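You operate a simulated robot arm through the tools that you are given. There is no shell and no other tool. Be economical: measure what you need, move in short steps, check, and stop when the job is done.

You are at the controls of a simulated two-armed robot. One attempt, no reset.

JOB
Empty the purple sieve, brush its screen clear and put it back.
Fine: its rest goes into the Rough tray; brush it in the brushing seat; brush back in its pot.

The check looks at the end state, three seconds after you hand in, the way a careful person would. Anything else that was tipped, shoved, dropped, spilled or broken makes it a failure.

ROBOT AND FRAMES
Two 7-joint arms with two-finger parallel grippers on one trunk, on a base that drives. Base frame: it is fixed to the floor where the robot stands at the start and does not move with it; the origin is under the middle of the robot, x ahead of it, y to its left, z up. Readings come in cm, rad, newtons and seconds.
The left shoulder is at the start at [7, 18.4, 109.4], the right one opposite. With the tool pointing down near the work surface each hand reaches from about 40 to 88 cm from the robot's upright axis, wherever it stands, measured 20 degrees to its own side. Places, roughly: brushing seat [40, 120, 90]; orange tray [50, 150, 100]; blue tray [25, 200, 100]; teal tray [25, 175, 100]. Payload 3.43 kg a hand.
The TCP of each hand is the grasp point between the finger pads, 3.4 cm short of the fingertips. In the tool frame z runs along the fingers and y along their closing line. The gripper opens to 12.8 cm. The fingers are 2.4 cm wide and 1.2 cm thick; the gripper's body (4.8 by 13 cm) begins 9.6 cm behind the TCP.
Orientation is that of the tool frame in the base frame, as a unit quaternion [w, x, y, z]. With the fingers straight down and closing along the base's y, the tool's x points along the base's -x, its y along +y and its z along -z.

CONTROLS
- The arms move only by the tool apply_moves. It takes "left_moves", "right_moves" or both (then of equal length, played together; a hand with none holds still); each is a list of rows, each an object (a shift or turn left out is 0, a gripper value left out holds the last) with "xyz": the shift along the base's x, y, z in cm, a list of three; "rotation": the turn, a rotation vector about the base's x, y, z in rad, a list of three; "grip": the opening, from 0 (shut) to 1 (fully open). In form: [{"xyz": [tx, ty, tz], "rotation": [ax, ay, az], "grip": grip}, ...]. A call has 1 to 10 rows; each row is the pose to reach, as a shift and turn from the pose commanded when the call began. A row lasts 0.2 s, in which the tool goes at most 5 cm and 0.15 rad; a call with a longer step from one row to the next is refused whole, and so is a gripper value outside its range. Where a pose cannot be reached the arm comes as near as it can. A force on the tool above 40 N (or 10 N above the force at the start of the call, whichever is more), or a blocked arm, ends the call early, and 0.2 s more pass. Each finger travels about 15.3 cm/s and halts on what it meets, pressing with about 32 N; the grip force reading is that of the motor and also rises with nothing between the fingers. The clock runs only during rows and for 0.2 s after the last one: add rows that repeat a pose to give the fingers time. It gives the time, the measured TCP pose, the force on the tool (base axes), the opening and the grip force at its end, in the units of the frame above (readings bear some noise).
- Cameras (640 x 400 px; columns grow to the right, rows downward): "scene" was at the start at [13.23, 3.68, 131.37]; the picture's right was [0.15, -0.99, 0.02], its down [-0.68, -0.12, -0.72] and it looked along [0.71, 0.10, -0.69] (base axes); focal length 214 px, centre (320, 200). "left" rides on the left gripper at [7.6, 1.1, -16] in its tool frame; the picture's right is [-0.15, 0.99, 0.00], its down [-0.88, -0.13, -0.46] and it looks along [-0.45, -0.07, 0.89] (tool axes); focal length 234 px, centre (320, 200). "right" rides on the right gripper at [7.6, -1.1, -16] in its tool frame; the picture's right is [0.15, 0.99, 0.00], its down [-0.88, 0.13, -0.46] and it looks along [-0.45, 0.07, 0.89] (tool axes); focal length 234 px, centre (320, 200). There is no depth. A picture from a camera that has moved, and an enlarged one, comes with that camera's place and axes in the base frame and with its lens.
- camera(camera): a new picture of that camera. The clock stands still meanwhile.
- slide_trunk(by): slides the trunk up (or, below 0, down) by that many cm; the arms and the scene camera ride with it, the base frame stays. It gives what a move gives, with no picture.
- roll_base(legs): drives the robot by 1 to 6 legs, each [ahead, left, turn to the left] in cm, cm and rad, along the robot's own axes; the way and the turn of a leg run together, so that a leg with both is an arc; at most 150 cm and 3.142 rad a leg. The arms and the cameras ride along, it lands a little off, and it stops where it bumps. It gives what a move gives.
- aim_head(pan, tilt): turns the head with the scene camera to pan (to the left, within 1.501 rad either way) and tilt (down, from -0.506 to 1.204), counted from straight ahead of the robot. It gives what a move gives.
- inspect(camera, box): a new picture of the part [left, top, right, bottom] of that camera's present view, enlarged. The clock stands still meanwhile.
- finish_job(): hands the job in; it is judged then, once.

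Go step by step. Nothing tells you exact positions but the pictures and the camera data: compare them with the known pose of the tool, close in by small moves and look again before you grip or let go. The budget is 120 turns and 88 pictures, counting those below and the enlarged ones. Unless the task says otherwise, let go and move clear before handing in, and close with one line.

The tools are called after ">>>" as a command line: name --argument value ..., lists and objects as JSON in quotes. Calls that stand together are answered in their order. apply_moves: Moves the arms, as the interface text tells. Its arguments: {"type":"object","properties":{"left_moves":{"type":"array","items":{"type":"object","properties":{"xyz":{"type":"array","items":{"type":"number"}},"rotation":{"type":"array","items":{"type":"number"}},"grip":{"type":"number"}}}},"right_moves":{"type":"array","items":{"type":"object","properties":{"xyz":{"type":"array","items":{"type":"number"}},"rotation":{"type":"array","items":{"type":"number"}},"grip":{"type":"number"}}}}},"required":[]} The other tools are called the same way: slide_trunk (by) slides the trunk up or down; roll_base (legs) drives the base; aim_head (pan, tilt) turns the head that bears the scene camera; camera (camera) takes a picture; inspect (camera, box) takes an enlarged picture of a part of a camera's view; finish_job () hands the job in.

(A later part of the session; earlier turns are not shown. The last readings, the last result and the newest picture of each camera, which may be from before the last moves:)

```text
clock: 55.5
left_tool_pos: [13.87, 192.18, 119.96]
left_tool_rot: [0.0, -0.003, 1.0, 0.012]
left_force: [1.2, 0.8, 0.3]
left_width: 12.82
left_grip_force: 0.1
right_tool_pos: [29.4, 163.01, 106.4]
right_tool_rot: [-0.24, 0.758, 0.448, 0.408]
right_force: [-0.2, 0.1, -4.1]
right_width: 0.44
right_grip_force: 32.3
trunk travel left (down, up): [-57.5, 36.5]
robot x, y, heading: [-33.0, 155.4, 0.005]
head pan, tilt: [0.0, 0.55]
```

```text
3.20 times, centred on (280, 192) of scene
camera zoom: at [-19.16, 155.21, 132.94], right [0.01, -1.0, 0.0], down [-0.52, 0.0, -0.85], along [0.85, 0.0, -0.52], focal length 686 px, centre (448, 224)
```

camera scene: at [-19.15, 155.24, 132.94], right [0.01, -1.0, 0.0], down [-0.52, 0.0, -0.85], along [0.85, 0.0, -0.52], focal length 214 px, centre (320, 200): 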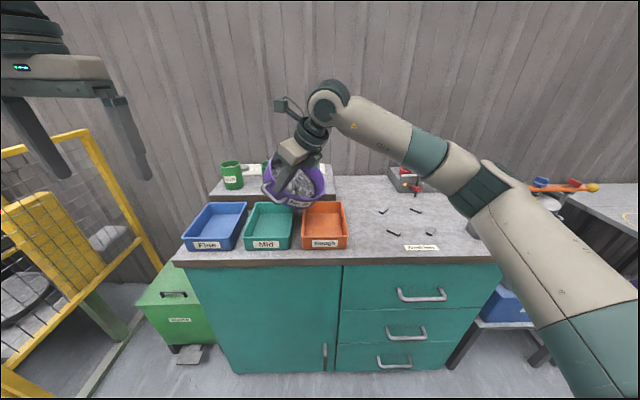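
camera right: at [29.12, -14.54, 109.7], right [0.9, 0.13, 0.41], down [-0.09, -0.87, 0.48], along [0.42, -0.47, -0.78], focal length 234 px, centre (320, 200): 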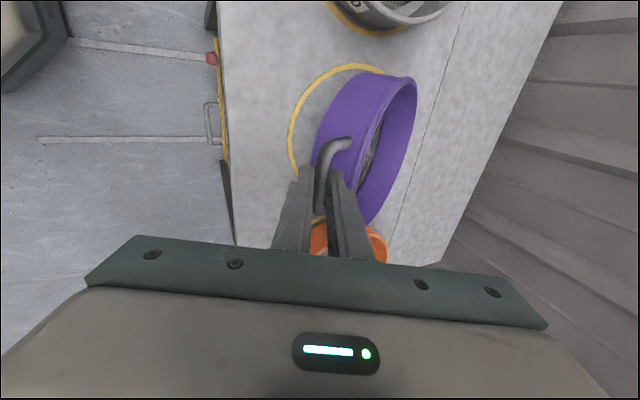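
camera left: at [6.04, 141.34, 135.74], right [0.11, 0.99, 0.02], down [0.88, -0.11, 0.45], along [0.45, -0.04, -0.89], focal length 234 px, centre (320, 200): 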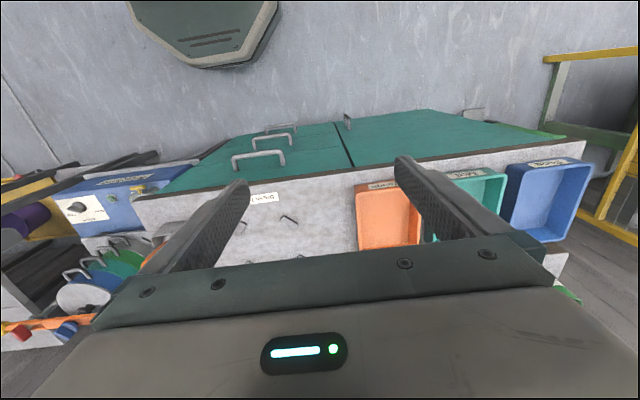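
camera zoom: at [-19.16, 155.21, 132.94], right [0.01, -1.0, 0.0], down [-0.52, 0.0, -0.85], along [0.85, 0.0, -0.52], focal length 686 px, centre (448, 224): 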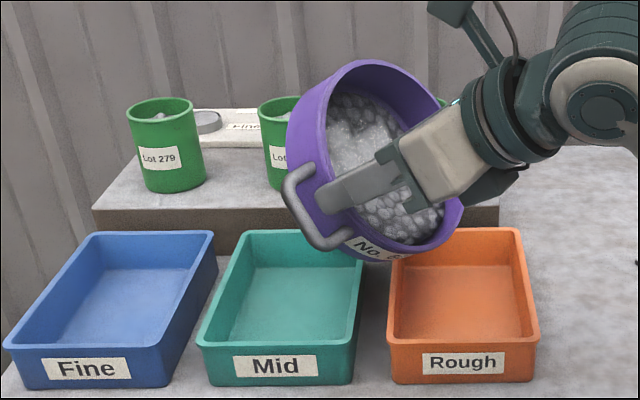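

>>> apply_moves --right_moves '[{"xyz": [-0.19, -0.34, 0], "rotation": [0.0438, -0.0241, 0]}, {"xyz": [-0.38, -0.69, 0], "rotation": [0.0876, -0.0482, 0]}, {"xyz": [-0.56, -1.03, 0], "rotation": [0.1314, -0.0723, 0]}, {"xyz": [-0.75, -1.38, 0], "rotation": [0.1752, -0.0964, 0]}, {"xyz": [-0.94, -1.72, 0], "rotation": [0.219, -0.1205, 0]}, {"xyz": [-1.13, -2.06, 0], "rotation": [0.2628, -0.1446, 0]}, {"xyz": [-1.31, -2.4, 0], "rotation": [0.3066, -0.1687, 0]}, {"xyz": [-1.5, -2.75, 0], "rotation": [0.3504, -0.1928, 0]}, {"xyz": [-1.5, -2.75, 0], "rotation": [0.3504, -0.1928, 0]}]'

>>> inspect --camera "scene" --box '[220, 130, 420, 255]'

```text
clock: 57.5
left_tool_pos: [13.88, 192.13, 120.01]
left_tool_rot: [0.0, -0.002, 1.0, 0.011]
left_force: [-0.2, 0.2, -0.4]
left_width: 12.78
left_grip_force: 0.0
right_tool_pos: [28.01, 160.47, 106.46]
right_tool_rot: [-0.325, 0.663, 0.39, 0.551]
right_force: [-1.1, 0.1, -4.5]
right_width: 0.44
right_grip_force: 31.9
trunk travel left (down, up): [-57.5, 36.5]
robot x, y, heading: [-33.18, 155.54, -0.001]
head pan, tilt: [0.0, 0.55]
```

```text
3.20 times, centred on (320, 192) of scene
camera zoom: at [-19.16, 155.2, 132.94], right [0.01, -1.0, 0.0], down [-0.52, 0.0, -0.85], along [0.85, 0.0, -0.52], focal length 686 px, centre (320, 224)
```

zoom: 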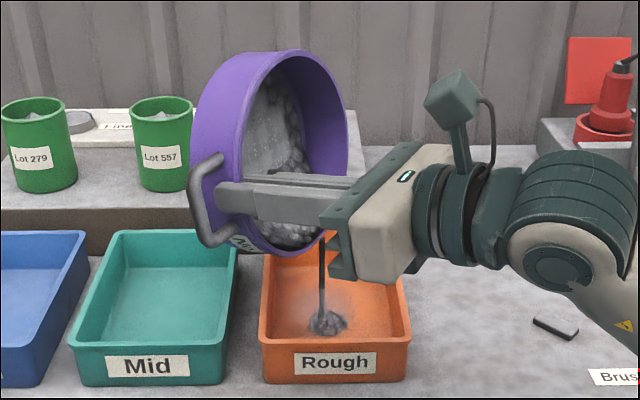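

The stream lands in the middle of the Rough tray. I keep rolling with the lip held over the same point.

>>> apply_moves --right_moves '[{"xyz": [-0.21, -0.38, 0], "rotation": [0.0438, -0.0241, 0]}, {"xyz": [-0.42, -0.76, 0], "rotation": [0.0876, -0.0482, 0]}, {"xyz": [-0.63, -1.14, 0], "rotation": [0.1314, -0.0723, 0]}, {"xyz": [-0.85, -1.52, 0], "rotation": [0.1752, -0.0964, 0]}, {"xyz": [-1.06, -1.9, 0], "rotation": [0.219, -0.1205, 0]}, {"xyz": [-1.27, -2.28, 0], "rotation": [0.2628, -0.1446, 0]}, {"xyz": [-1.48, -2.66, 0.1], "rotation": [0.3066, -0.1687, 0]}, {"xyz": [-1.7, -3.05, 0.1], "rotation": [0.3504, -0.1928, 0]}, {"xyz": [-1.7, -3.05, 0.1], "rotation": [0.3504, -0.1928, 0]}, {"xyz": [-1.7, -3.05, 0.1], "rotation": [0.3504, -0.1928, 0]}]'

>>> inspect --camera "scene" --box '[220, 130, 420, 255]'

```text
clock: 59.8
left_tool_pos: [13.75, 192.11, 119.98]
left_tool_rot: [-0.001, -0.003, 1.0, 0.012]
left_force: [-0.4, -0.5, -0.2]
left_width: 12.81
left_grip_force: 0.0
right_tool_pos: [26.2, 157.13, 106.63]
right_tool_rot: [-0.396, 0.54, 0.318, 0.671]
right_force: [0.1, -0.3, -3.6]
right_width: 0.41
right_grip_force: 32.1
trunk travel left (down, up): [-57.5, 36.5]
robot x, y, heading: [-33.54, 155.07, 0.008]
head pan, tilt: [0.0, 0.55]
```

```text
3.20 times, centred on (320, 192) of scene
camera zoom: at [-19.17, 155.17, 132.94], right [0.01, -1.0, 0.0], down [-0.52, 0.0, -0.85], along [0.85, 0.0, -0.52], focal length 686 px, centre (320, 224)
```

zoom: 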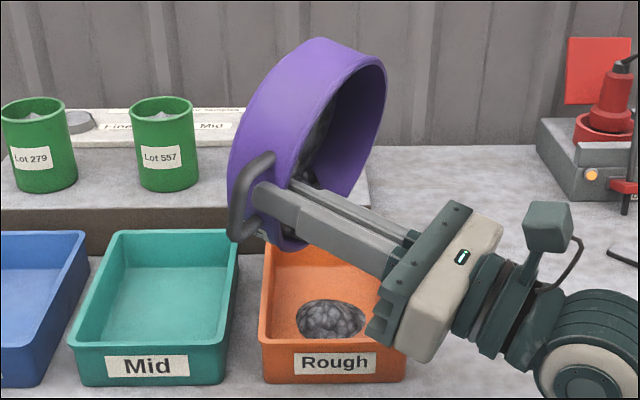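

>>> apply_moves --right_moves '[{"xyz": [-0.19, -0.35, 0.1], "rotation": [0.0438, -0.0241, 0]}, {"xyz": [-0.39, -0.7, 0.2], "rotation": [0.0876, -0.0482, 0]}, {"xyz": [-0.58, -1.05, 0.3], "rotation": [0.1314, -0.0723, 0]}, {"xyz": [-0.78, -1.4, 0.4], "rotation": [0.1752, -0.0964, 0]}, {"xyz": [-0.97, -1.75, 0.5], "rotation": [0.219, -0.1205, 0]}, {"xyz": [-1.16, -2.1, 0.6], "rotation": [0.2628, -0.1446, 0]}, {"xyz": [-1.36, -2.45, 0.7], "rotation": [0.3066, -0.1687, 0]}, {"xyz": [-1.55, -2.8, 0.7], "rotation": [0.3504, -0.1928, 0]}, {"xyz": [-1.55, -2.8, 0.7], "rotation": [0.3504, -0.1928, 0]}, {"xyz": [-1.55, -2.8, 0.7], "rotation": [0.3504, -0.1928, 0]}]'

>>> inspect --camera "scene" --box '[220, 130, 420, 255]'

```text
clock: 62.0
left_tool_pos: [13.77, 192.15, 120.04]
left_tool_rot: [0.0, -0.002, 1.0, 0.011]
left_force: [0.1, 0.2, 0.4]
left_width: 12.79
left_grip_force: 0.1
right_tool_pos: [24.61, 154.41, 107.43]
right_tool_rot: [-0.452, 0.396, 0.232, 0.765]
right_force: [0.6, 0.2, -2.5]
right_width: 0.44
right_grip_force: 32.4
trunk travel left (down, up): [-57.5, 36.5]
robot x, y, heading: [-33.09, 155.09, 0.007]
head pan, tilt: [0.0, 0.55]
```

```text
3.20 times, centred on (320, 192) of scene
camera zoom: at [-19.18, 155.17, 132.94], right [0.01, -1.0, 0.0], down [-0.52, 0.0, -0.85], along [0.85, 0.0, -0.52], focal length 686 px, centre (320, 224)
```

zoom: 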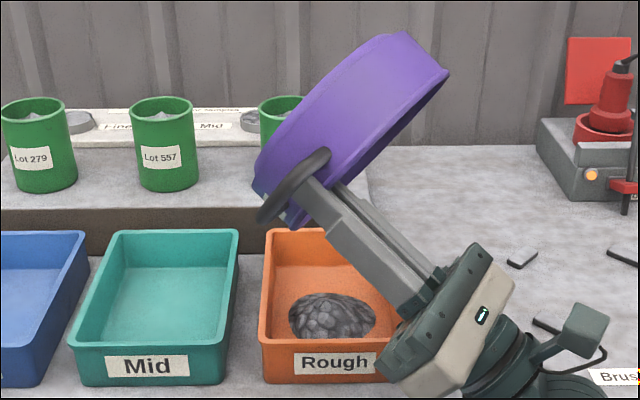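

>>> apply_moves --right_moves '[{}, {}, {}, {}, {}, {}, {}, {}, {}, {}]'

>>> inspect --camera "right" --box '[120, 0, 620, 260]'

```text
clock: 64.2
left_tool_pos: [13.84, 192.11, 119.88]
left_tool_rot: [0.0, -0.002, 1.0, 0.011]
left_force: [0.0, 0.1, 0.1]
left_width: 12.8
left_grip_force: 0.1
right_tool_pos: [24.65, 154.36, 107.38]
right_tool_rot: [-0.452, 0.396, 0.233, 0.764]
right_force: [0.1, 0.2, -2.5]
right_width: 0.45
right_grip_force: 31.6
trunk travel left (down, up): [-57.5, 36.5]
robot x, y, heading: [-33.45, 155.02, 0.006]
head pan, tilt: [0.0, 0.55]
```

```text
1.28 times, centred on (370, 130) of right
camera zoom: at [15.34, 139.64, 104.34], right [0.83, -0.55, 0.12], down [0.18, 0.06, -0.98], along [0.54, 0.83, 0.15], focal length 300 px, centre (256, 290)
```

zoom: 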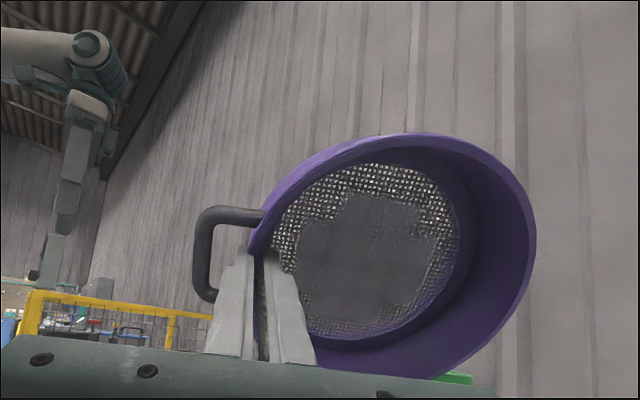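

The sieve is empty and its screen shows a clogged grey patch. I roll it back upright while moving right, away from the trays.

>>> apply_moves --right_moves '[{"xyz": [0, -1, 1.2], "rotation": [-0.1226, 0.0675, 0]}, {"xyz": [0, -3, 2.2], "rotation": [-0.2453, 0.135, 0]}, {"xyz": [0, -6, 3], "rotation": [-0.368, 0.2024, 0]}, {"xyz": [0, -9, 3.5], "rotation": [-0.4906, 0.27, 0]}, {"xyz": [0, -12, 4], "rotation": [-0.6132, 0.3374, 0]}, {"xyz": [0, -15, 4], "rotation": [-0.7358, 0.405, 0]}, {"xyz": [0, -18, 4], "rotation": [-0.8585, 0.4724, 0]}, {"xyz": [0, -21, 4], "rotation": [-0.981, 0.54, 0]}, {"xyz": [0, -24, 4], "rotation": [-1.1038, 0.6073, 0]}, {"xyz": [0, -26, 4], "rotation": [-1.2264, 0.6748, 0]}]'

>>> apply_moves --right_moves '[{"xyz": [0, 0, 0], "rotation": [-0.1226, 0.0675, 0]}, {"xyz": [0, 0, 0], "rotation": [-0.2453, 0.135, 0]}, {"xyz": [0, 0, 0], "rotation": [-0.368, 0.2024, 0]}, {"xyz": [0, 0, 0], "rotation": [-0.4906, 0.27, 0]}, {"xyz": [0, 0, 0], "rotation": [-0.6132, 0.3374, 0]}, {"xyz": [0, 0, 0], "rotation": [-0.7, 0.385, 0]}, {"xyz": [0, 0, 0], "rotation": [-0.7, 0.385, 0]}]'

```text
clock: 66.3
left_tool_pos: [13.92, 192.11, 119.93]
left_tool_rot: [0.0, -0.003, 1.0, 0.011]
left_force: [-0.2, 0.0, -0.8]
left_width: 12.81
left_grip_force: 0.0
right_tool_pos: [24.71, 128.4, 111.49]
right_tool_rot: [-0.194, 0.796, 0.47, 0.329]
right_force: [-1.4, -0.2, -3.1]
right_width: 0.43
right_grip_force: 31.5
trunk travel left (down, up): [-57.5, 36.5]
robot x, y, heading: [-33.48, 154.88, 0.005]
head pan, tilt: [0.0, 0.55]
```

```text
clock: 68.0
left_tool_pos: [13.78, 192.02, 120.02]
left_tool_rot: [0.0, -0.002, 1.0, 0.012]
left_force: [0.4, 0.5, 0.0]
left_width: 12.81
left_grip_force: 0.0
right_tool_pos: [24.71, 128.46, 111.32]
right_tool_rot: [0.003, 0.862, 0.507, -0.005]
right_force: [-1.1, -0.2, -3.9]
right_width: 0.41
right_grip_force: 31.9
trunk travel left (down, up): [-57.5, 36.5]
robot x, y, heading: [-33.2, 155.17, 0.008]
head pan, tilt: [0.0, 0.55]
```

>>> apply_moves --right_moves '[{"xyz": [1.5, -1, -1.5], "rotation": [0, 0, 0.1]}, {"xyz": [3, -2, -3], "rotation": [0, 0, 0.2]}, {"xyz": [4.5, -3, -5], "rotation": [0, 0, 0.3]}, {"xyz": [6, -4, -7], "rotation": [0, 0, 0.4]}, {"xyz": [7.6, -4.4, -9], "rotation": [0, 0, 0.505]}, {"xyz": [7.6, -4.4, -11], "rotation": [0, 0, 0.505]}, {"xyz": [7.6, -4.4, -11], "rotation": [0, 0, 0.505]}]'

>>> aim_head --pan -0.5 --tilt 0.65

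>>> camera --camera "scene"

>>> camera --camera "right"

```text
clock: 69.5
left_tool_pos: [13.85, 192.18, 119.89]
left_tool_rot: [0.001, -0.003, 1.0, 0.011]
left_force: [0.3, -0.3, 0.1]
left_width: 12.79
left_grip_force: 0.1
right_tool_pos: [32.3, 123.93, 100.07]
right_tool_rot: [0.004, 0.707, 0.707, -0.004]
right_force: [-0.3, -0.1, -2.7]
right_width: 0.45
right_grip_force: 31.5
trunk travel left (down, up): [-57.5, 36.5]
robot x, y, heading: [-33.25, 154.95, 0.005]
head pan, tilt: [0.0, 0.55]
```

```text
clock: 70.5
left_tool_pos: [13.78, 192.11, 120.02]
left_tool_rot: [0.0, -0.003, 1.0, 0.011]
left_force: [-0.1, 0.0, -0.4]
left_width: 12.81
left_grip_force: 0.2
right_tool_pos: [32.39, 123.8, 100.12]
right_tool_rot: [0.005, 0.706, 0.708, -0.005]
right_force: [-0.2, -0.7, -3.2]
right_width: 0.42
right_grip_force: 32.3
trunk travel left (down, up): [-57.5, 36.5]
robot x, y, heading: [-33.32, 155.5, 0.005]
head pan, tilt: [-0.499, 0.649]
```

```text
49 pictures are left
camera scene: at [-20.5, 151.0, 132.06], right [-0.47, -0.88, 0.0], down [-0.53, 0.29, -0.8], along [0.7, -0.38, -0.6], focal length 214 px, centre (320, 200)
```

scene: 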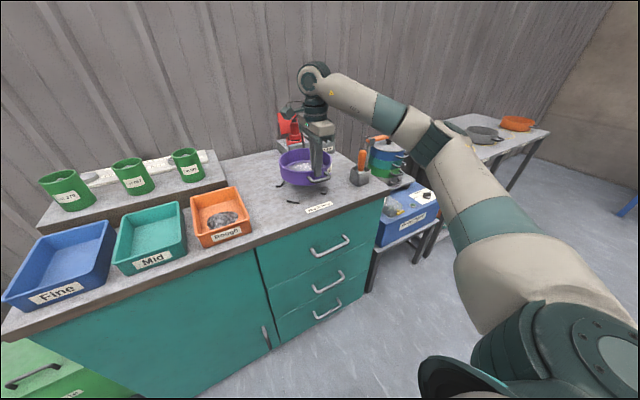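

```text
48 pictures are left
camera right: at [31.25, 131.59, 116.07], right [0.99, 0.15, 0.0], down [0.13, -0.87, 0.47], along [0.07, -0.46, -0.88], focal length 234 px, centre (320, 200)
```

right: 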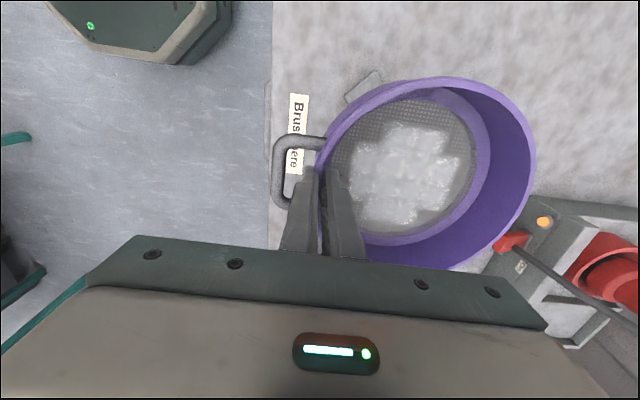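

>>> inspect --camera "scene" --box '[256, 130, 384, 210]'

```text
5.00 times, centred on (320, 170) of scene
camera zoom: at [-20.5, 151.0, 132.06], right [-0.47, -0.88, 0.0], down [-0.53, 0.29, -0.8], along [0.7, -0.38, -0.6], focal length 1072 px, centre (320, 350)
```

zoom: 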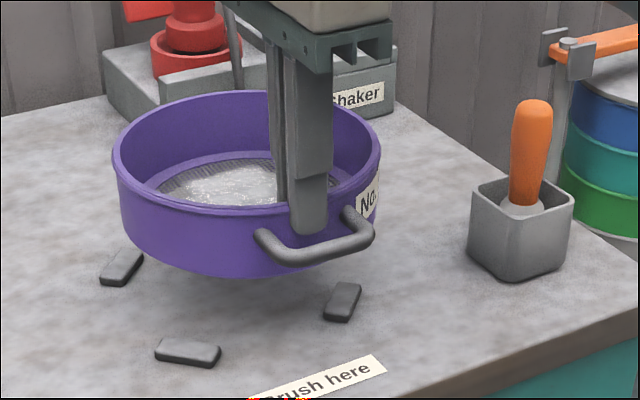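

From this view I place the seat centre at about (42.4, 124.5) with the bench at z≈87; the sieve's centre is now about (40.7, 124.1). I shift, lower to just above the stops and check.

>>> apply_moves --right_moves '[{"xyz": [1.0, 0.2, -1]}, {"xyz": [1.7, 0.4, -2]}, {"xyz": [1.7, 0.4, -3]}, {"xyz": [1.7, 0.4, -4]}, {"xyz": [1.7, 0.4, -4]}]'

>>> inspect --camera "scene" --box '[256, 130, 384, 210]'

>>> inspect --camera "right" --box '[230, 20, 620, 264]'

```text
clock: 71.7
left_tool_pos: [13.84, 192.12, 120.03]
left_tool_rot: [0.0, -0.003, 1.0, 0.011]
left_force: [-0.2, -0.8, -0.3]
left_width: 12.78
left_grip_force: 0.0
right_tool_pos: [33.94, 124.58, 96.19]
right_tool_rot: [0.005, 0.706, 0.708, -0.004]
right_force: [0.6, -0.2, -2.8]
right_width: 0.45
right_grip_force: 32.0
trunk travel left (down, up): [-57.5, 36.5]
robot x, y, heading: [-33.46, 154.72, 0.006]
head pan, tilt: [-0.499, 0.649]
```

```text
5.00 times, centred on (320, 170) of scene
camera zoom: at [-20.52, 151.0, 132.06], right [-0.47, -0.88, 0.0], down [-0.53, 0.29, -0.8], along [0.7, -0.38, -0.6], focal length 1072 px, centre (320, 350)
```

zoom: 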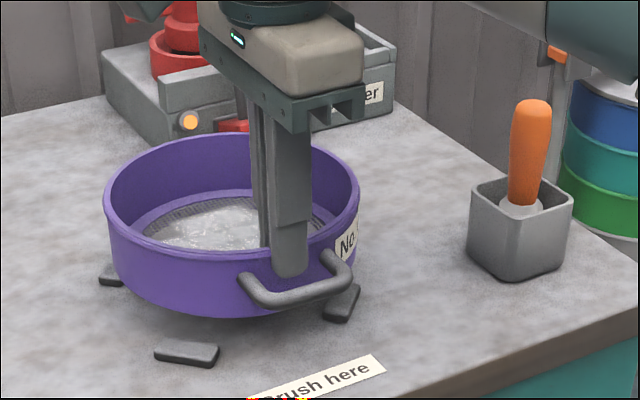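

```text
1.64 times, centred on (425, 142) of right
camera zoom: at [32.8, 132.15, 112.09], right [0.99, 0.15, 0.0], down [0.13, -0.87, 0.47], along [0.07, -0.46, -0.88], focal length 384 px, centre (148, 295)
```

zoom: 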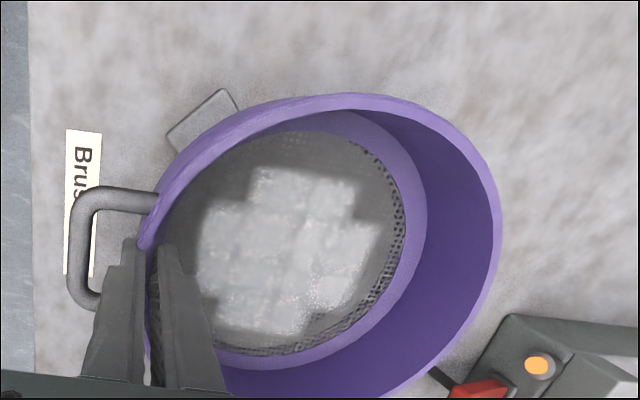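

The sieve projects exactly over the seat centre. I lower it to the bench in small steps.

>>> apply_moves --right_moves '[{"xyz": [0, 0, -0.5]}, {"xyz": [0, 0, -1]}, {"xyz": [0, 0, -1.4]}, {"xyz": [0, 0, -1.8]}, {"xyz": [0, 0, -1.8]}]'

>>> inspect --camera "scene" --box '[256, 130, 384, 210]'

```text
clock: 72.9
left_tool_pos: [13.8, 192.14, 119.99]
left_tool_rot: [0.0, -0.003, 1.0, 0.012]
left_force: [0.2, -1.1, -1.0]
left_width: 12.78
left_grip_force: 0.1
right_tool_pos: [34.1, 124.45, 94.6]
right_tool_rot: [0.005, 0.706, 0.708, -0.004]
right_force: [-0.5, 0.2, -2.6]
right_width: 0.44
right_grip_force: 31.5
trunk travel left (down, up): [-57.5, 36.5]
robot x, y, heading: [-33.17, 154.89, 0.006]
head pan, tilt: [-0.499, 0.649]
```

```text
5.00 times, centred on (320, 170) of scene
camera zoom: at [-20.51, 151.0, 132.06], right [-0.47, -0.88, 0.0], down [-0.53, 0.29, -0.8], along [0.7, -0.38, -0.6], focal length 1072 px, centre (320, 350)
```

zoom: 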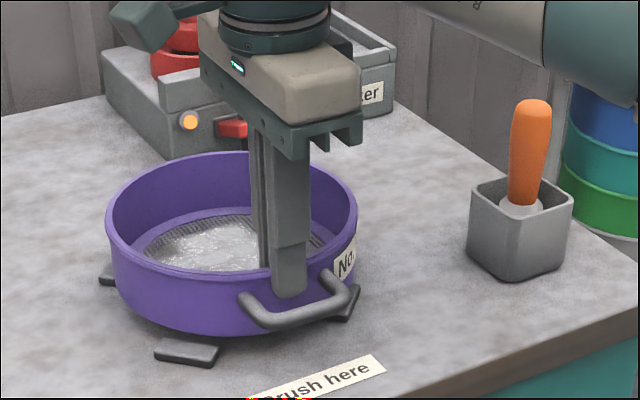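

>>> apply_moves --right_moves '[{"xyz": [0, 0, -0.3]}, {"xyz": [0, 0, -0.6]}, {"xyz": [0, 0, -0.6]}]'

>>> inspect --camera "scene" --box '[256, 130, 384, 210]'

```text
clock: 73.7
left_tool_pos: [13.77, 192.2, 120.01]
left_tool_rot: [0.0, -0.002, 1.0, 0.011]
left_force: [-0.4, 0.6, -0.2]
left_width: 12.79
left_grip_force: 0.0
right_tool_pos: [34.11, 124.64, 93.92]
right_tool_rot: [0.005, 0.707, 0.708, -0.003]
right_force: [0.9, -0.5, -3.5]
right_width: 0.44
right_grip_force: 31.8
trunk travel left (down, up): [-57.5, 36.5]
robot x, y, heading: [-33.52, 154.83, 0.001]
head pan, tilt: [-0.499, 0.649]
```

```text
5.00 times, centred on (320, 170) of scene
camera zoom: at [-20.51, 150.99, 132.06], right [-0.47, -0.88, 0.0], down [-0.53, 0.29, -0.8], along [0.7, -0.38, -0.6], focal length 1072 px, centre (320, 350)
```

zoom: 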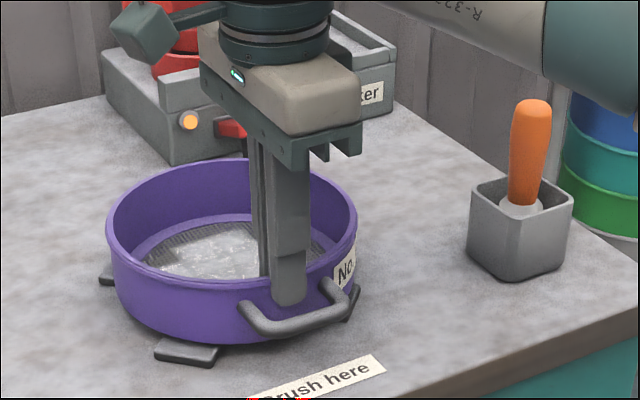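

>>> apply_moves --right_moves '[{"xyz": [0, 0, -0.3]}, {"xyz": [0, 0, -0.6]}, {"xyz": [0, 0, -0.6]}]'

>>> apply_moves --right_moves '[{"xyz": [0, 0, -0.3]}, {"xyz": [0, 0, -0.3]}]'

```text
clock: 74.5
left_tool_pos: [13.81, 192.16, 119.92]
left_tool_rot: [0.0, -0.004, 1.0, 0.011]
left_force: [0.2, 0.4, -0.5]
left_width: 12.81
left_grip_force: 0.1
right_tool_pos: [34.04, 124.55, 93.38]
right_tool_rot: [0.005, 0.707, 0.707, -0.004]
right_force: [1.6, 2.4, -0.8]
right_width: 0.42
right_grip_force: 31.8
trunk travel left (down, up): [-57.5, 36.5]
robot x, y, heading: [-33.35, 155.27, 0.0]
head pan, tilt: [-0.499, 0.649]
```

```text
clock: 75.1
left_tool_pos: [13.63, 192.36, 120.06]
left_tool_rot: [0.0, -0.004, 1.0, 0.011]
left_force: [-0.4, -0.7, -0.5]
left_width: 12.82
left_grip_force: 0.1
right_tool_pos: [33.96, 124.65, 93.27]
right_tool_rot: [0.005, 0.707, 0.708, -0.002]
right_force: [7.2, 2.9, 13.2]
right_width: 0.44
right_grip_force: 32.1
trunk travel left (down, up): [-57.5, 36.5]
robot x, y, heading: [-33.48, 155.28, 0.003]
head pan, tilt: [-0.499, 0.649]
```

Contact is made. I open the fingers and rise, then look at how the sieve sits.

>>> apply_moves --right_moves '[{"xyz": [0, 0, 0.2], "grip": 0.15}, {"xyz": [0, 0, 0.2]}, {"xyz": [0, 0, 2]}, {"xyz": [0, 0, 4]}, {"xyz": [0, 0, 7]}, {"xyz": [0, 0, 10]}, {"xyz": [-2, -3, 13]}, {"xyz": [-4, -7, 15]}, {"xyz": [-6, -11, 15]}]'

>>> inspect --camera "scene" --box '[256, 130, 384, 210]'

>>> camera --camera "right"

```text
clock: 77.1
left_tool_pos: [13.67, 192.06, 120.11]
left_tool_rot: [0.002, -0.004, 1.0, 0.013]
left_force: [-0.8, 0.2, -0.5]
left_width: 12.82
left_grip_force: 0.1
right_tool_pos: [27.84, 113.49, 108.16]
right_tool_rot: [0.005, 0.707, 0.708, -0.003]
right_force: [-0.8, 0.1, 0.5]
right_width: 1.94
right_grip_force: 0.0
trunk travel left (down, up): [-57.5, 36.5]
robot x, y, heading: [-33.14, 155.2, 0.004]
head pan, tilt: [-0.499, 0.649]
```

```text
5.00 times, centred on (320, 170) of scene
camera zoom: at [-20.62, 150.83, 132.07], right [-0.47, -0.88, 0.0], down [-0.53, 0.29, -0.8], along [0.7, -0.38, -0.6], focal length 1072 px, centre (320, 350)
```

zoom: 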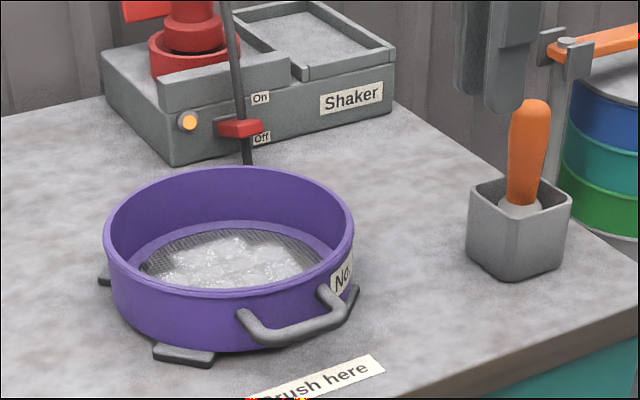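

```text
41 pictures are left
camera right: at [26.69, 121.14, 124.06], right [0.99, 0.15, 0.0], down [0.13, -0.88, 0.47], along [0.07, -0.46, -0.89], focal length 234 px, centre (320, 200)
```

right: 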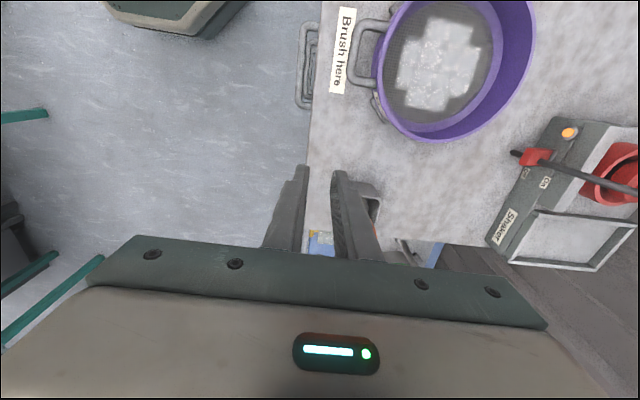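

The sieve sits properly inside the stops. Next is the brush at about (36, 102.5), with its top at z≈100: I drive right to be in reach, keeping the hand over the bench.

>>> apply_moves --right_moves '[{"xyz": [0, 4, 1]}, {"xyz": [0, 8, 2], "grip": 0.5}, {"xyz": [0, 11, 3]}, {"xyz": [0, 11, 3]}]'

>>> roll_base --legs '[[0, -25, 0]]'

>>> camera --camera "right"

>>> camera --camera "scene"

```text
clock: 78.1
left_tool_pos: [13.81, 192.17, 120.01]
left_tool_rot: [-0.001, -0.003, 1.0, 0.012]
left_force: [0.1, 0.5, -0.3]
left_width: 12.82
left_grip_force: 0.0
right_tool_pos: [27.8, 124.36, 110.82]
right_tool_rot: [0.004, 0.707, 0.707, -0.003]
right_force: [0.3, -0.3, 0.1]
right_width: 6.4
right_grip_force: 0.1
trunk travel left (down, up): [-57.5, 36.5]
robot x, y, heading: [-33.11, 154.76, 0.008]
head pan, tilt: [-0.499, 0.649]
```

```text
clock: 79.9
left_tool_pos: [13.88, 167.45, 119.92]
left_tool_rot: [0.0, -0.001, 1.0, 0.011]
left_force: [-0.3, 0.3, -0.6]
left_width: 12.75
left_grip_force: 0.1
right_tool_pos: [27.99, 99.74, 110.83]
right_tool_rot: [0.005, 0.707, 0.707, -0.004]
right_force: [0.1, 1.2, -0.5]
right_width: 6.41
right_grip_force: 0.0
trunk travel left (down, up): [-57.5, 36.5]
robot x, y, heading: [-33.12, 130.37, 0.004]
head pan, tilt: [-0.499, 0.649]
```

```text
40 pictures are left
camera right: at [26.82, 107.35, 126.72], right [0.99, 0.15, 0.0], down [0.13, -0.88, 0.47], along [0.07, -0.46, -0.88], focal length 234 px, centre (320, 200)
```

right: 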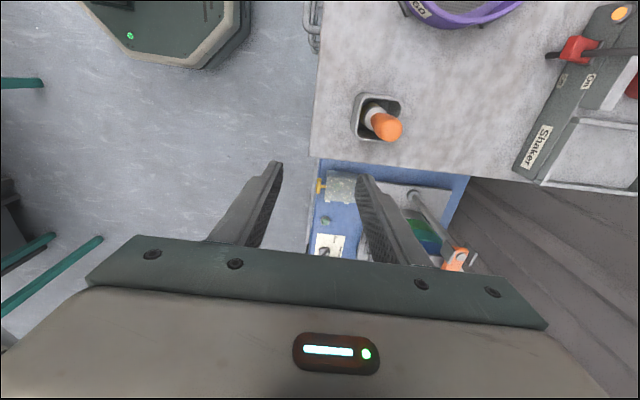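

```text
39 pictures are left
camera scene: at [-20.45, 126.3, 132.06], right [-0.48, -0.88, 0.0], down [-0.53, 0.29, -0.8], along [0.7, -0.38, -0.6], focal length 214 px, centre (320, 200)
```

scene: 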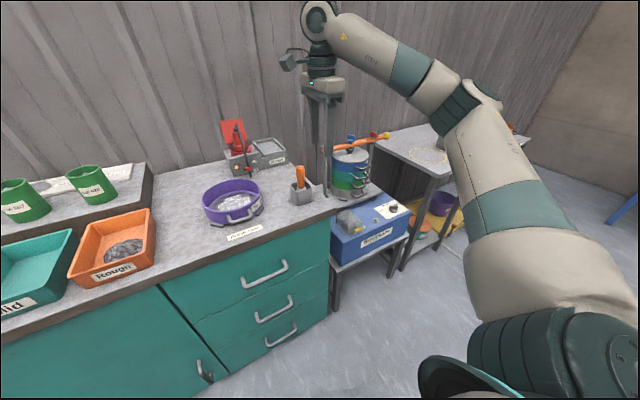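

The brush handle top is at about (35.3, 103.6, 99.6). I move above it and check.

>>> apply_moves --right_moves '[{"xyz": [3, 1.5, -1]}, {"xyz": [7.2, 3.8, -3]}, {"xyz": [7.2, 3.8, -5]}, {"xyz": [7.2, 3.8, -6]}, {"xyz": [7.2, 3.8, -6]}]'

>>> inspect --camera "right" --box '[220, 60, 460, 210]'

>>> inspect --camera "scene" --box '[240, 120, 368, 200]'

```text
refused: row 2 steps farther than a row can; nothing moved
```

```text
2.67 times, centred on (340, 135) of right
camera zoom: at [26.82, 107.35, 126.72], right [0.99, 0.15, 0.0], down [0.13, -0.88, 0.47], along [0.07, -0.46, -0.88], focal length 624 px, centre (267, 373)
```

zoom: 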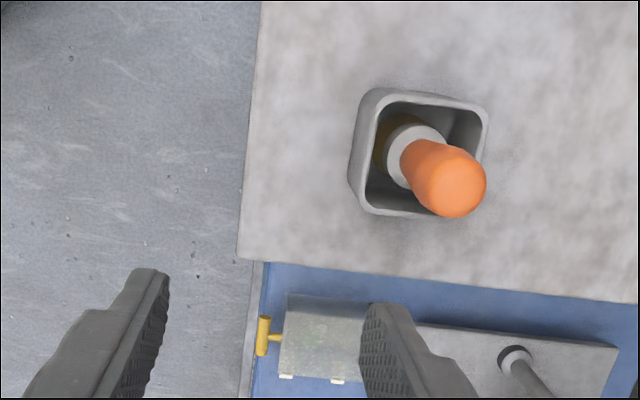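

```text
5.00 times, centred on (304, 160) of scene
camera zoom: at [-20.45, 126.3, 132.06], right [-0.48, -0.88, 0.0], down [-0.53, 0.29, -0.8], along [0.7, -0.38, -0.6], focal length 1072 px, centre (400, 400)
```

zoom: 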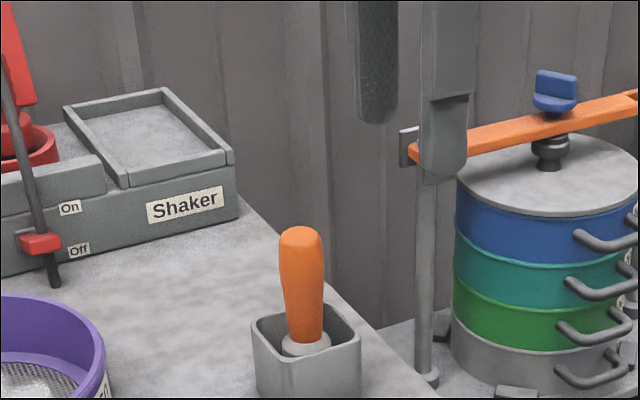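

>>> apply_moves --right_moves '[{"xyz": [3, 1.5, -1]}, {"xyz": [6, 3, -3]}, {"xyz": [7.2, 3.75, -5]}, {"xyz": [7.2, 3.75, -6.5]}, {"xyz": [7.2, 3.75, -6.5]}]'

>>> inspect --camera "right" --box '[220, 60, 460, 210]'

>>> inspect --camera "scene" --box '[240, 120, 368, 200]'

```text
clock: 81.1
left_tool_pos: [13.84, 167.36, 120.03]
left_tool_rot: [0.0, -0.001, 1.0, 0.011]
left_force: [-0.1, 0.8, 0.7]
left_width: 12.8
left_grip_force: 0.0
right_tool_pos: [35.26, 103.38, 104.33]
right_tool_rot: [0.005, 0.707, 0.707, -0.004]
right_force: [0.1, 0.1, -0.3]
right_width: 6.38
right_grip_force: 0.0
trunk travel left (down, up): [-57.5, 36.5]
robot x, y, heading: [-33.31, 130.39, 0.002]
head pan, tilt: [-0.499, 0.649]
```

```text
2.67 times, centred on (340, 135) of right
camera zoom: at [34.13, 111.15, 120.25], right [0.99, 0.15, 0.0], down [0.13, -0.88, 0.47], along [0.07, -0.46, -0.88], focal length 624 px, centre (267, 373)
```

zoom: 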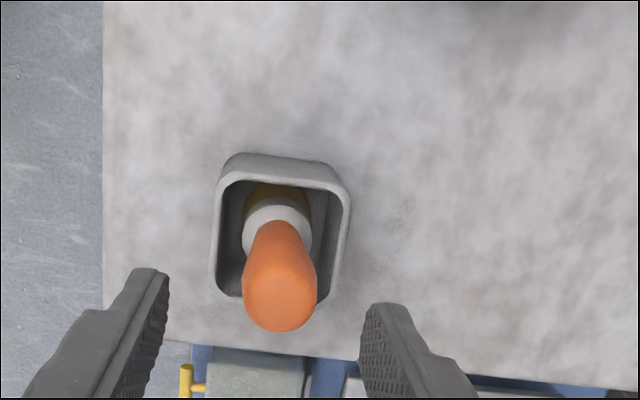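

```text
5.00 times, centred on (304, 160) of scene
camera zoom: at [-20.47, 126.28, 132.07], right [-0.48, -0.88, 0.0], down [-0.53, 0.29, -0.8], along [0.7, -0.38, -0.6], focal length 1072 px, centre (400, 400)
```

zoom: 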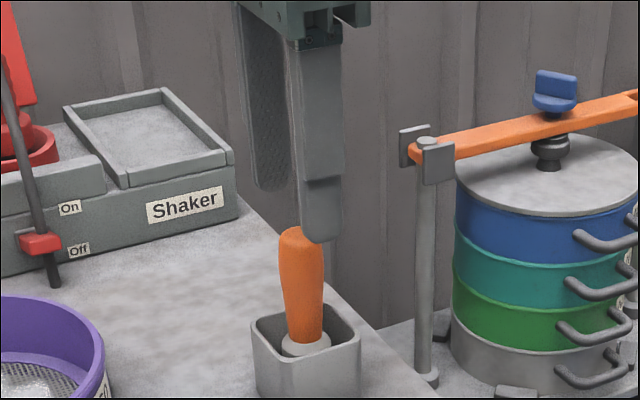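

The handle is between the fingers. I go down and close.

>>> apply_moves --right_moves '[{"xyz": [0.4, 0.1, -2]}, {"xyz": [0.4, 0.1, -4]}, {"xyz": [0.4, 0.1, -5.5]}, {"xyz": [0.4, 0.1, -7]}, {"xyz": [0.4, 0.1, -7]}, {"xyz": [0.4, 0.1, -7], "grip": 0.1}, {"xyz": [0.4, 0.1, -7], "grip": 0.05}, {"xyz": [0.4, 0.1, -7], "grip": 0}, {"xyz": [0.4, 0.1, -7], "grip": 0}]'

>>> inspect --camera "scene" --box '[240, 120, 368, 200]'

```text
clock: 83.1
left_tool_pos: [13.89, 167.39, 119.93]
left_tool_rot: [0.0, -0.001, 1.0, 0.011]
left_force: [0.0, 0.4, -0.4]
left_width: 12.82
left_grip_force: 0.0
right_tool_pos: [35.67, 103.41, 97.2]
right_tool_rot: [0.005, 0.707, 0.707, -0.004]
right_force: [0.0, -0.2, 0.1]
right_width: 2.65
right_grip_force: 31.7
trunk travel left (down, up): [-57.5, 36.5]
robot x, y, heading: [-33.23, 130.4, 0.005]
head pan, tilt: [-0.499, 0.649]
```

```text
5.00 times, centred on (304, 160) of scene
camera zoom: at [-20.44, 126.29, 132.06], right [-0.48, -0.88, 0.0], down [-0.53, 0.29, -0.8], along [0.7, -0.38, -0.6], focal length 1072 px, centre (400, 400)
```

zoom: 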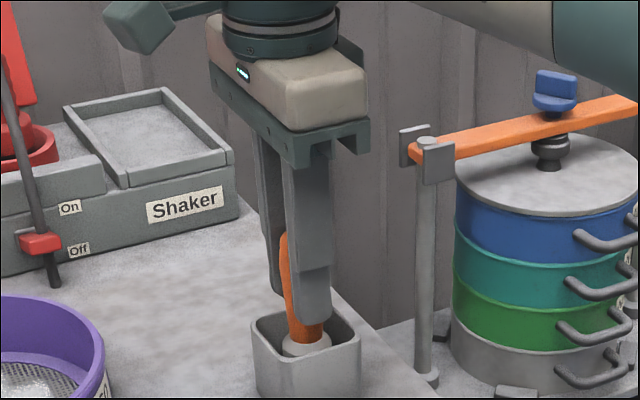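

>>> apply_moves --right_moves '[{"xyz": [0, 0, 1.5]}, {"xyz": [0, 0, 3]}, {"xyz": [0, 0, 5]}, {"xyz": [0, 0, 7]}, {"xyz": [0, 0, 9]}, {"xyz": [0, 0, 11]}, {"xyz": [0, 0, 13]}, {"xyz": [0, 0, 13]}]'

>>> inspect --camera "scene" --box '[200, 100, 392, 220]'

```text
clock: 84.9
left_tool_pos: [14.06, 167.26, 120.0]
left_tool_rot: [-0.001, -0.002, 1.0, 0.012]
left_force: [0.3, -0.4, 0.1]
left_width: 12.81
left_grip_force: 0.1
right_tool_pos: [35.38, 103.63, 110.36]
right_tool_rot: [0.005, 0.707, 0.707, -0.004]
right_force: [0.6, -0.7, -1.3]
right_width: 2.68
right_grip_force: 31.9
trunk travel left (down, up): [-57.5, 36.5]
robot x, y, heading: [-33.07, 130.17, 0.004]
head pan, tilt: [-0.499, 0.649]
```

```text
3.33 times, centred on (296, 160) of scene
camera zoom: at [-20.39, 126.25, 132.05], right [-0.48, -0.88, 0.0], down [-0.53, 0.29, -0.8], along [0.7, -0.38, -0.61], focal length 715 px, centre (400, 333)
```

zoom: 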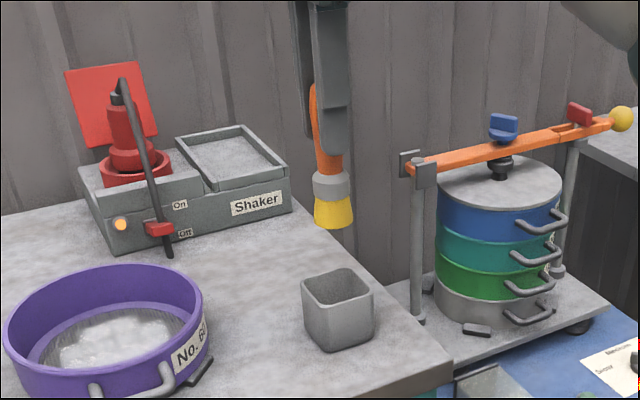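

I hold the brush, with yellow bristles about 11 cm below the TCP. I bring it over the sieve centre and lower it until it touches.

>>> apply_moves --right_moves '[{"xyz": [1, 3, 0]}, {"xyz": [2, 6, 0]}, {"xyz": [3, 9, 0]}, {"xyz": [4, 12, 0]}, {"xyz": [5, 15, 0]}, {"xyz": [6, 18, 0]}, {"xyz": [7, 21, 0]}, {"xyz": [7, 21, -2]}, {"xyz": [7, 21, -4]}, {"xyz": [7, 21, -4]}]'

>>> inspect --camera "scene" --box '[160, 110, 320, 210]'

>>> camera --camera "right"

```text
clock: 87.1
left_tool_pos: [13.88, 167.36, 119.98]
left_tool_rot: [0.0, -0.002, 1.0, 0.011]
left_force: [-0.1, 0.1, 0.1]
left_width: 12.8
left_grip_force: 0.1
right_tool_pos: [42.34, 124.57, 106.24]
right_tool_rot: [0.005, 0.707, 0.707, -0.003]
right_force: [0.0, -0.1, -1.0]
right_width: 2.65
right_grip_force: 31.7
trunk travel left (down, up): [-57.5, 36.5]
robot x, y, heading: [-33.69, 130.49, 0.004]
head pan, tilt: [-0.499, 0.649]
```

```text
4.00 times, centred on (240, 160) of scene
camera zoom: at [-20.47, 126.34, 132.07], right [-0.48, -0.88, 0.0], down [-0.53, 0.29, -0.8], along [0.7, -0.38, -0.6], focal length 858 px, centre (640, 360)
```

zoom: 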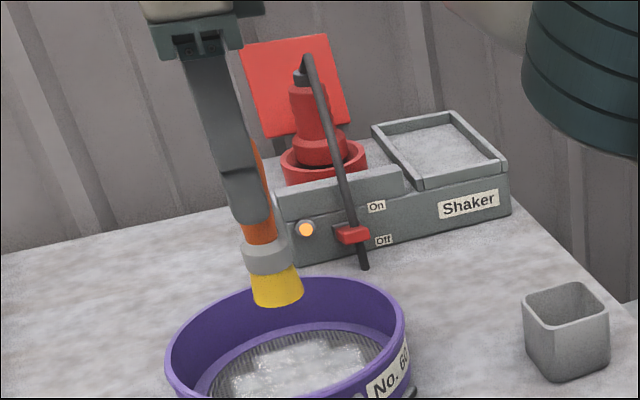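

```text
31 pictures are left
camera right: at [41.3, 132.31, 122.17], right [0.99, 0.15, 0.0], down [0.13, -0.87, 0.47], along [0.07, -0.46, -0.88], focal length 234 px, centre (320, 200)
```

right: 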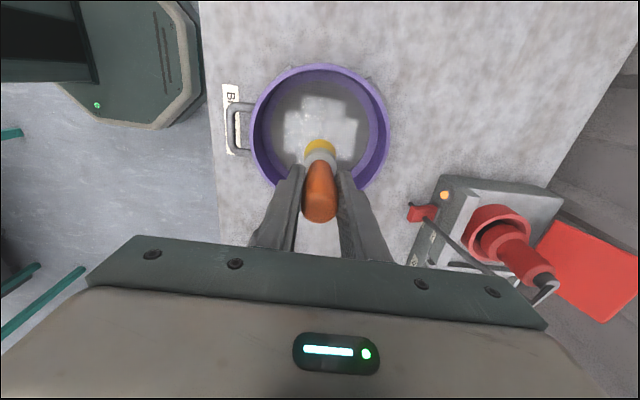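

>>> apply_moves --right_moves '[{"xyz": [0, 0.5, -2]}, {"xyz": [0, 0.5, -4]}, {"xyz": [0, 0.5, -5.5]}, {"xyz": [0, 0.5, -6.5]}, {"xyz": [0, 0.5, -6.5]}]'

>>> apply_moves --right_moves '[{"xyz": [0, 0, -0.3]}, {"xyz": [0, 0, -0.6]}, {"xyz": [0, 0, -0.6]}]'

>>> inspect --camera "scene" --box '[160, 110, 320, 210]'

```text
clock: 88.3
left_tool_pos: [13.93, 167.34, 119.93]
left_tool_rot: [0.0, -0.001, 1.0, 0.011]
left_force: [0.0, -0.1, 0.3]
left_width: 12.81
left_grip_force: 0.1
right_tool_pos: [42.45, 124.9, 99.85]
right_tool_rot: [0.006, 0.707, 0.707, -0.003]
right_force: [0.6, -0.2, -1.5]
right_width: 2.65
right_grip_force: 32.0
trunk travel left (down, up): [-57.5, 36.5]
robot x, y, heading: [-33.13, 130.75, 0.006]
head pan, tilt: [-0.499, 0.649]
```

```text
clock: 89.1
left_tool_pos: [13.97, 167.39, 120.02]
left_tool_rot: [-0.001, -0.002, 1.0, 0.012]
left_force: [-0.2, 0.4, -0.3]
left_width: 12.8
left_grip_force: 0.0
right_tool_pos: [42.52, 124.85, 99.16]
right_tool_rot: [0.005, 0.707, 0.707, -0.004]
right_force: [0.3, 0.0, -1.1]
right_width: 2.68
right_grip_force: 32.1
trunk travel left (down, up): [-57.5, 36.5]
robot x, y, heading: [-32.89, 130.24, 0.005]
head pan, tilt: [-0.499, 0.649]
```

```text
4.00 times, centred on (240, 160) of scene
camera zoom: at [-20.43, 126.29, 132.06], right [-0.48, -0.88, 0.0], down [-0.53, 0.29, -0.8], along [0.7, -0.38, -0.6], focal length 858 px, centre (640, 360)
```

zoom: 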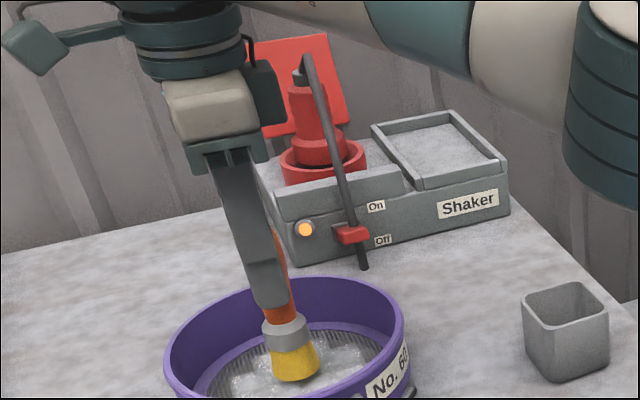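

>>> apply_moves --right_moves '[{"xyz": [0, 0, -0.3]}, {"xyz": [0, 0, -0.3]}]'

>>> apply_moves --right_moves '[{"xyz": [0, 0, -0.3]}, {"xyz": [0, 0, -0.3]}]'

>>> apply_moves --right_moves '[{"xyz": [0, 0, -0.3]}, {"xyz": [0, 0, -0.3]}]'

```text
clock: 89.7
left_tool_pos: [13.98, 167.45, 120.04]
left_tool_rot: [0.0, -0.001, 1.0, 0.011]
left_force: [0.1, -0.9, 0.0]
left_width: 12.79
left_grip_force: 0.0
right_tool_pos: [42.53, 124.96, 99.0]
right_tool_rot: [0.004, 0.707, 0.707, -0.004]
right_force: [-0.5, 0.6, -2.0]
right_width: 2.68
right_grip_force: 32.2
trunk travel left (down, up): [-57.5, 36.5]
robot x, y, heading: [-33.18, 130.42, 0.006]
head pan, tilt: [-0.499, 0.649]
```

```text
clock: 90.3
left_tool_pos: [14.1, 167.36, 119.99]
left_tool_rot: [0.0, -0.002, 1.0, 0.012]
left_force: [0.2, 0.2, 0.5]
left_width: 12.8
left_grip_force: 0.0
right_tool_pos: [42.44, 124.99, 98.75]
right_tool_rot: [0.005, 0.707, 0.707, -0.003]
right_force: [0.6, 0.3, -1.1]
right_width: 2.68
right_grip_force: 31.9
trunk travel left (down, up): [-57.5, 36.5]
robot x, y, heading: [-33.3, 130.47, 0.005]
head pan, tilt: [-0.499, 0.649]
```

```text
clock: 90.9
left_tool_pos: [14.02, 167.37, 119.98]
left_tool_rot: [0.0, -0.002, 1.0, 0.012]
left_force: [0.1, -0.1, -0.1]
left_width: 12.8
left_grip_force: 0.1
right_tool_pos: [42.58, 125.03, 98.56]
right_tool_rot: [0.005, 0.707, 0.707, -0.004]
right_force: [0.0, 0.3, -1.6]
right_width: 2.68
right_grip_force: 32.4
trunk travel left (down, up): [-57.5, 36.5]
robot x, y, heading: [-33.29, 130.58, 0.007]
head pan, tilt: [-0.499, 0.649]
```

>>> apply_moves --right_moves '[{"xyz": [0, 0, -0.4]}, {"xyz": [0, 0, -0.4]}]'

>>> apply_moves --right_moves '[{"xyz": [0, 0, -0.4]}, {"xyz": [0, 0, -0.4]}]'

>>> apply_moves --right_moves '[{"xyz": [0, 0, -0.3]}, {"xyz": [0, 0, -0.3]}]'

>>> inspect --camera "scene" --box '[180, 140, 308, 220]'

```text
clock: 91.5
left_tool_pos: [13.95, 167.48, 119.98]
left_tool_rot: [0.0, -0.001, 1.0, 0.012]
left_force: [-0.6, 0.2, 0.1]
left_width: 12.78
left_grip_force: 0.1
right_tool_pos: [42.51, 125.09, 98.01]
right_tool_rot: [0.005, 0.707, 0.707, -0.004]
right_force: [0.0, -0.4, -1.3]
right_width: 2.68
right_grip_force: 31.9
trunk travel left (down, up): [-57.5, 36.5]
robot x, y, heading: [-33.05, 130.56, 0.006]
head pan, tilt: [-0.499, 0.649]
```

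```text
clock: 92.1
left_tool_pos: [13.9, 167.38, 120.13]
left_tool_rot: [0.001, -0.002, 1.0, 0.011]
left_force: [0.0, 0.6, -0.4]
left_width: 12.81
left_grip_force: 0.0
right_tool_pos: [42.44, 125.03, 97.86]
right_tool_rot: [0.006, 0.707, 0.707, -0.001]
right_force: [4.5, -1.4, 21.3]
right_width: 2.7
right_grip_force: 33.0
trunk travel left (down, up): [-57.5, 36.5]
robot x, y, heading: [-33.11, 130.35, 0.003]
head pan, tilt: [-0.499, 0.649]
```

```text
clock: 92.7
left_tool_pos: [13.58, 167.44, 120.17]
left_tool_rot: [0.001, -0.002, 1.0, 0.011]
left_force: [0.7, 0.2, -0.2]
left_width: 12.8
left_grip_force: 0.0
right_tool_pos: [42.33, 125.15, 97.51]
right_tool_rot: [0.007, 0.708, 0.706, -0.002]
right_force: [5.1, 0.6, 28.0]
right_width: 2.68
right_grip_force: 32.1
trunk travel left (down, up): [-57.5, 36.5]
robot x, y, heading: [-33.37, 130.39, 0.004]
head pan, tilt: [-0.499, 0.649]
```

```text
5.00 times, centred on (244, 180) of scene
camera zoom: at [-20.72, 126.32, 132.1], right [-0.48, -0.88, 0.0], down [-0.53, 0.29, -0.8], along [0.7, -0.38, -0.6], focal length 1072 px, centre (700, 300)
```

zoom: 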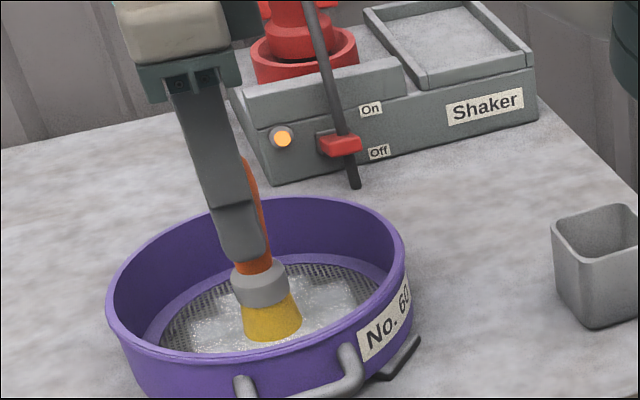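

The bristles touch the screen at a commanded z of about 97.7. I ease off to light pressure and sweep in circles.

>>> apply_moves --right_moves '[{"xyz": [0, 0, 0.4]}, {"xyz": [2, 0, 0.4]}, {"xyz": [1.4, 1.4, 0.4]}, {"xyz": [0, 2, 0.4]}, {"xyz": [-1.4, 1.4, 0.4]}, {"xyz": [-2, 0, 0.4]}, {"xyz": [-1.4, -1.4, 0.4]}, {"xyz": [0, -2, 0.4]}, {"xyz": [1.4, -1.4, 0.4]}, {"xyz": [2, 0, 0.4]}]'

>>> inspect --camera "scene" --box '[180, 140, 308, 220]'

```text
clock: 94.9
left_tool_pos: [14.05, 167.47, 119.98]
left_tool_rot: [0.0, -0.002, 1.0, 0.011]
left_force: [0.0, -0.2, 0.3]
left_width: 12.83
left_grip_force: 0.1
right_tool_pos: [44.62, 124.92, 97.63]
right_tool_rot: [0.005, 0.707, 0.707, -0.004]
right_force: [-0.2, 0.1, -1.0]
right_width: 2.68
right_grip_force: 31.8
trunk travel left (down, up): [-57.5, 36.5]
robot x, y, heading: [-33.42, 130.45, 0.006]
head pan, tilt: [-0.499, 0.649]
```

```text
5.00 times, centred on (244, 180) of scene
camera zoom: at [-20.43, 126.4, 132.06], right [-0.48, -0.88, 0.0], down [-0.53, 0.29, -0.8], along [0.7, -0.38, -0.6], focal length 1072 px, centre (700, 300)
```

zoom: 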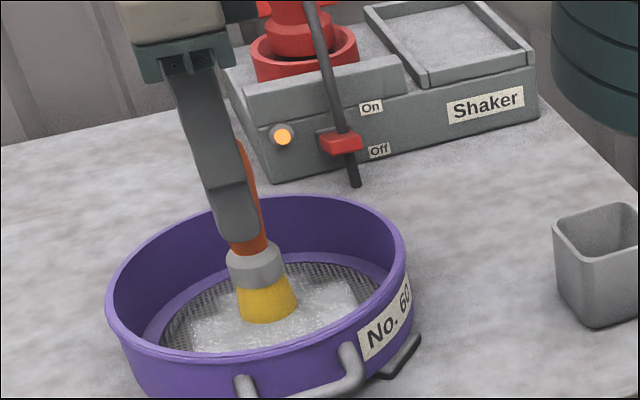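

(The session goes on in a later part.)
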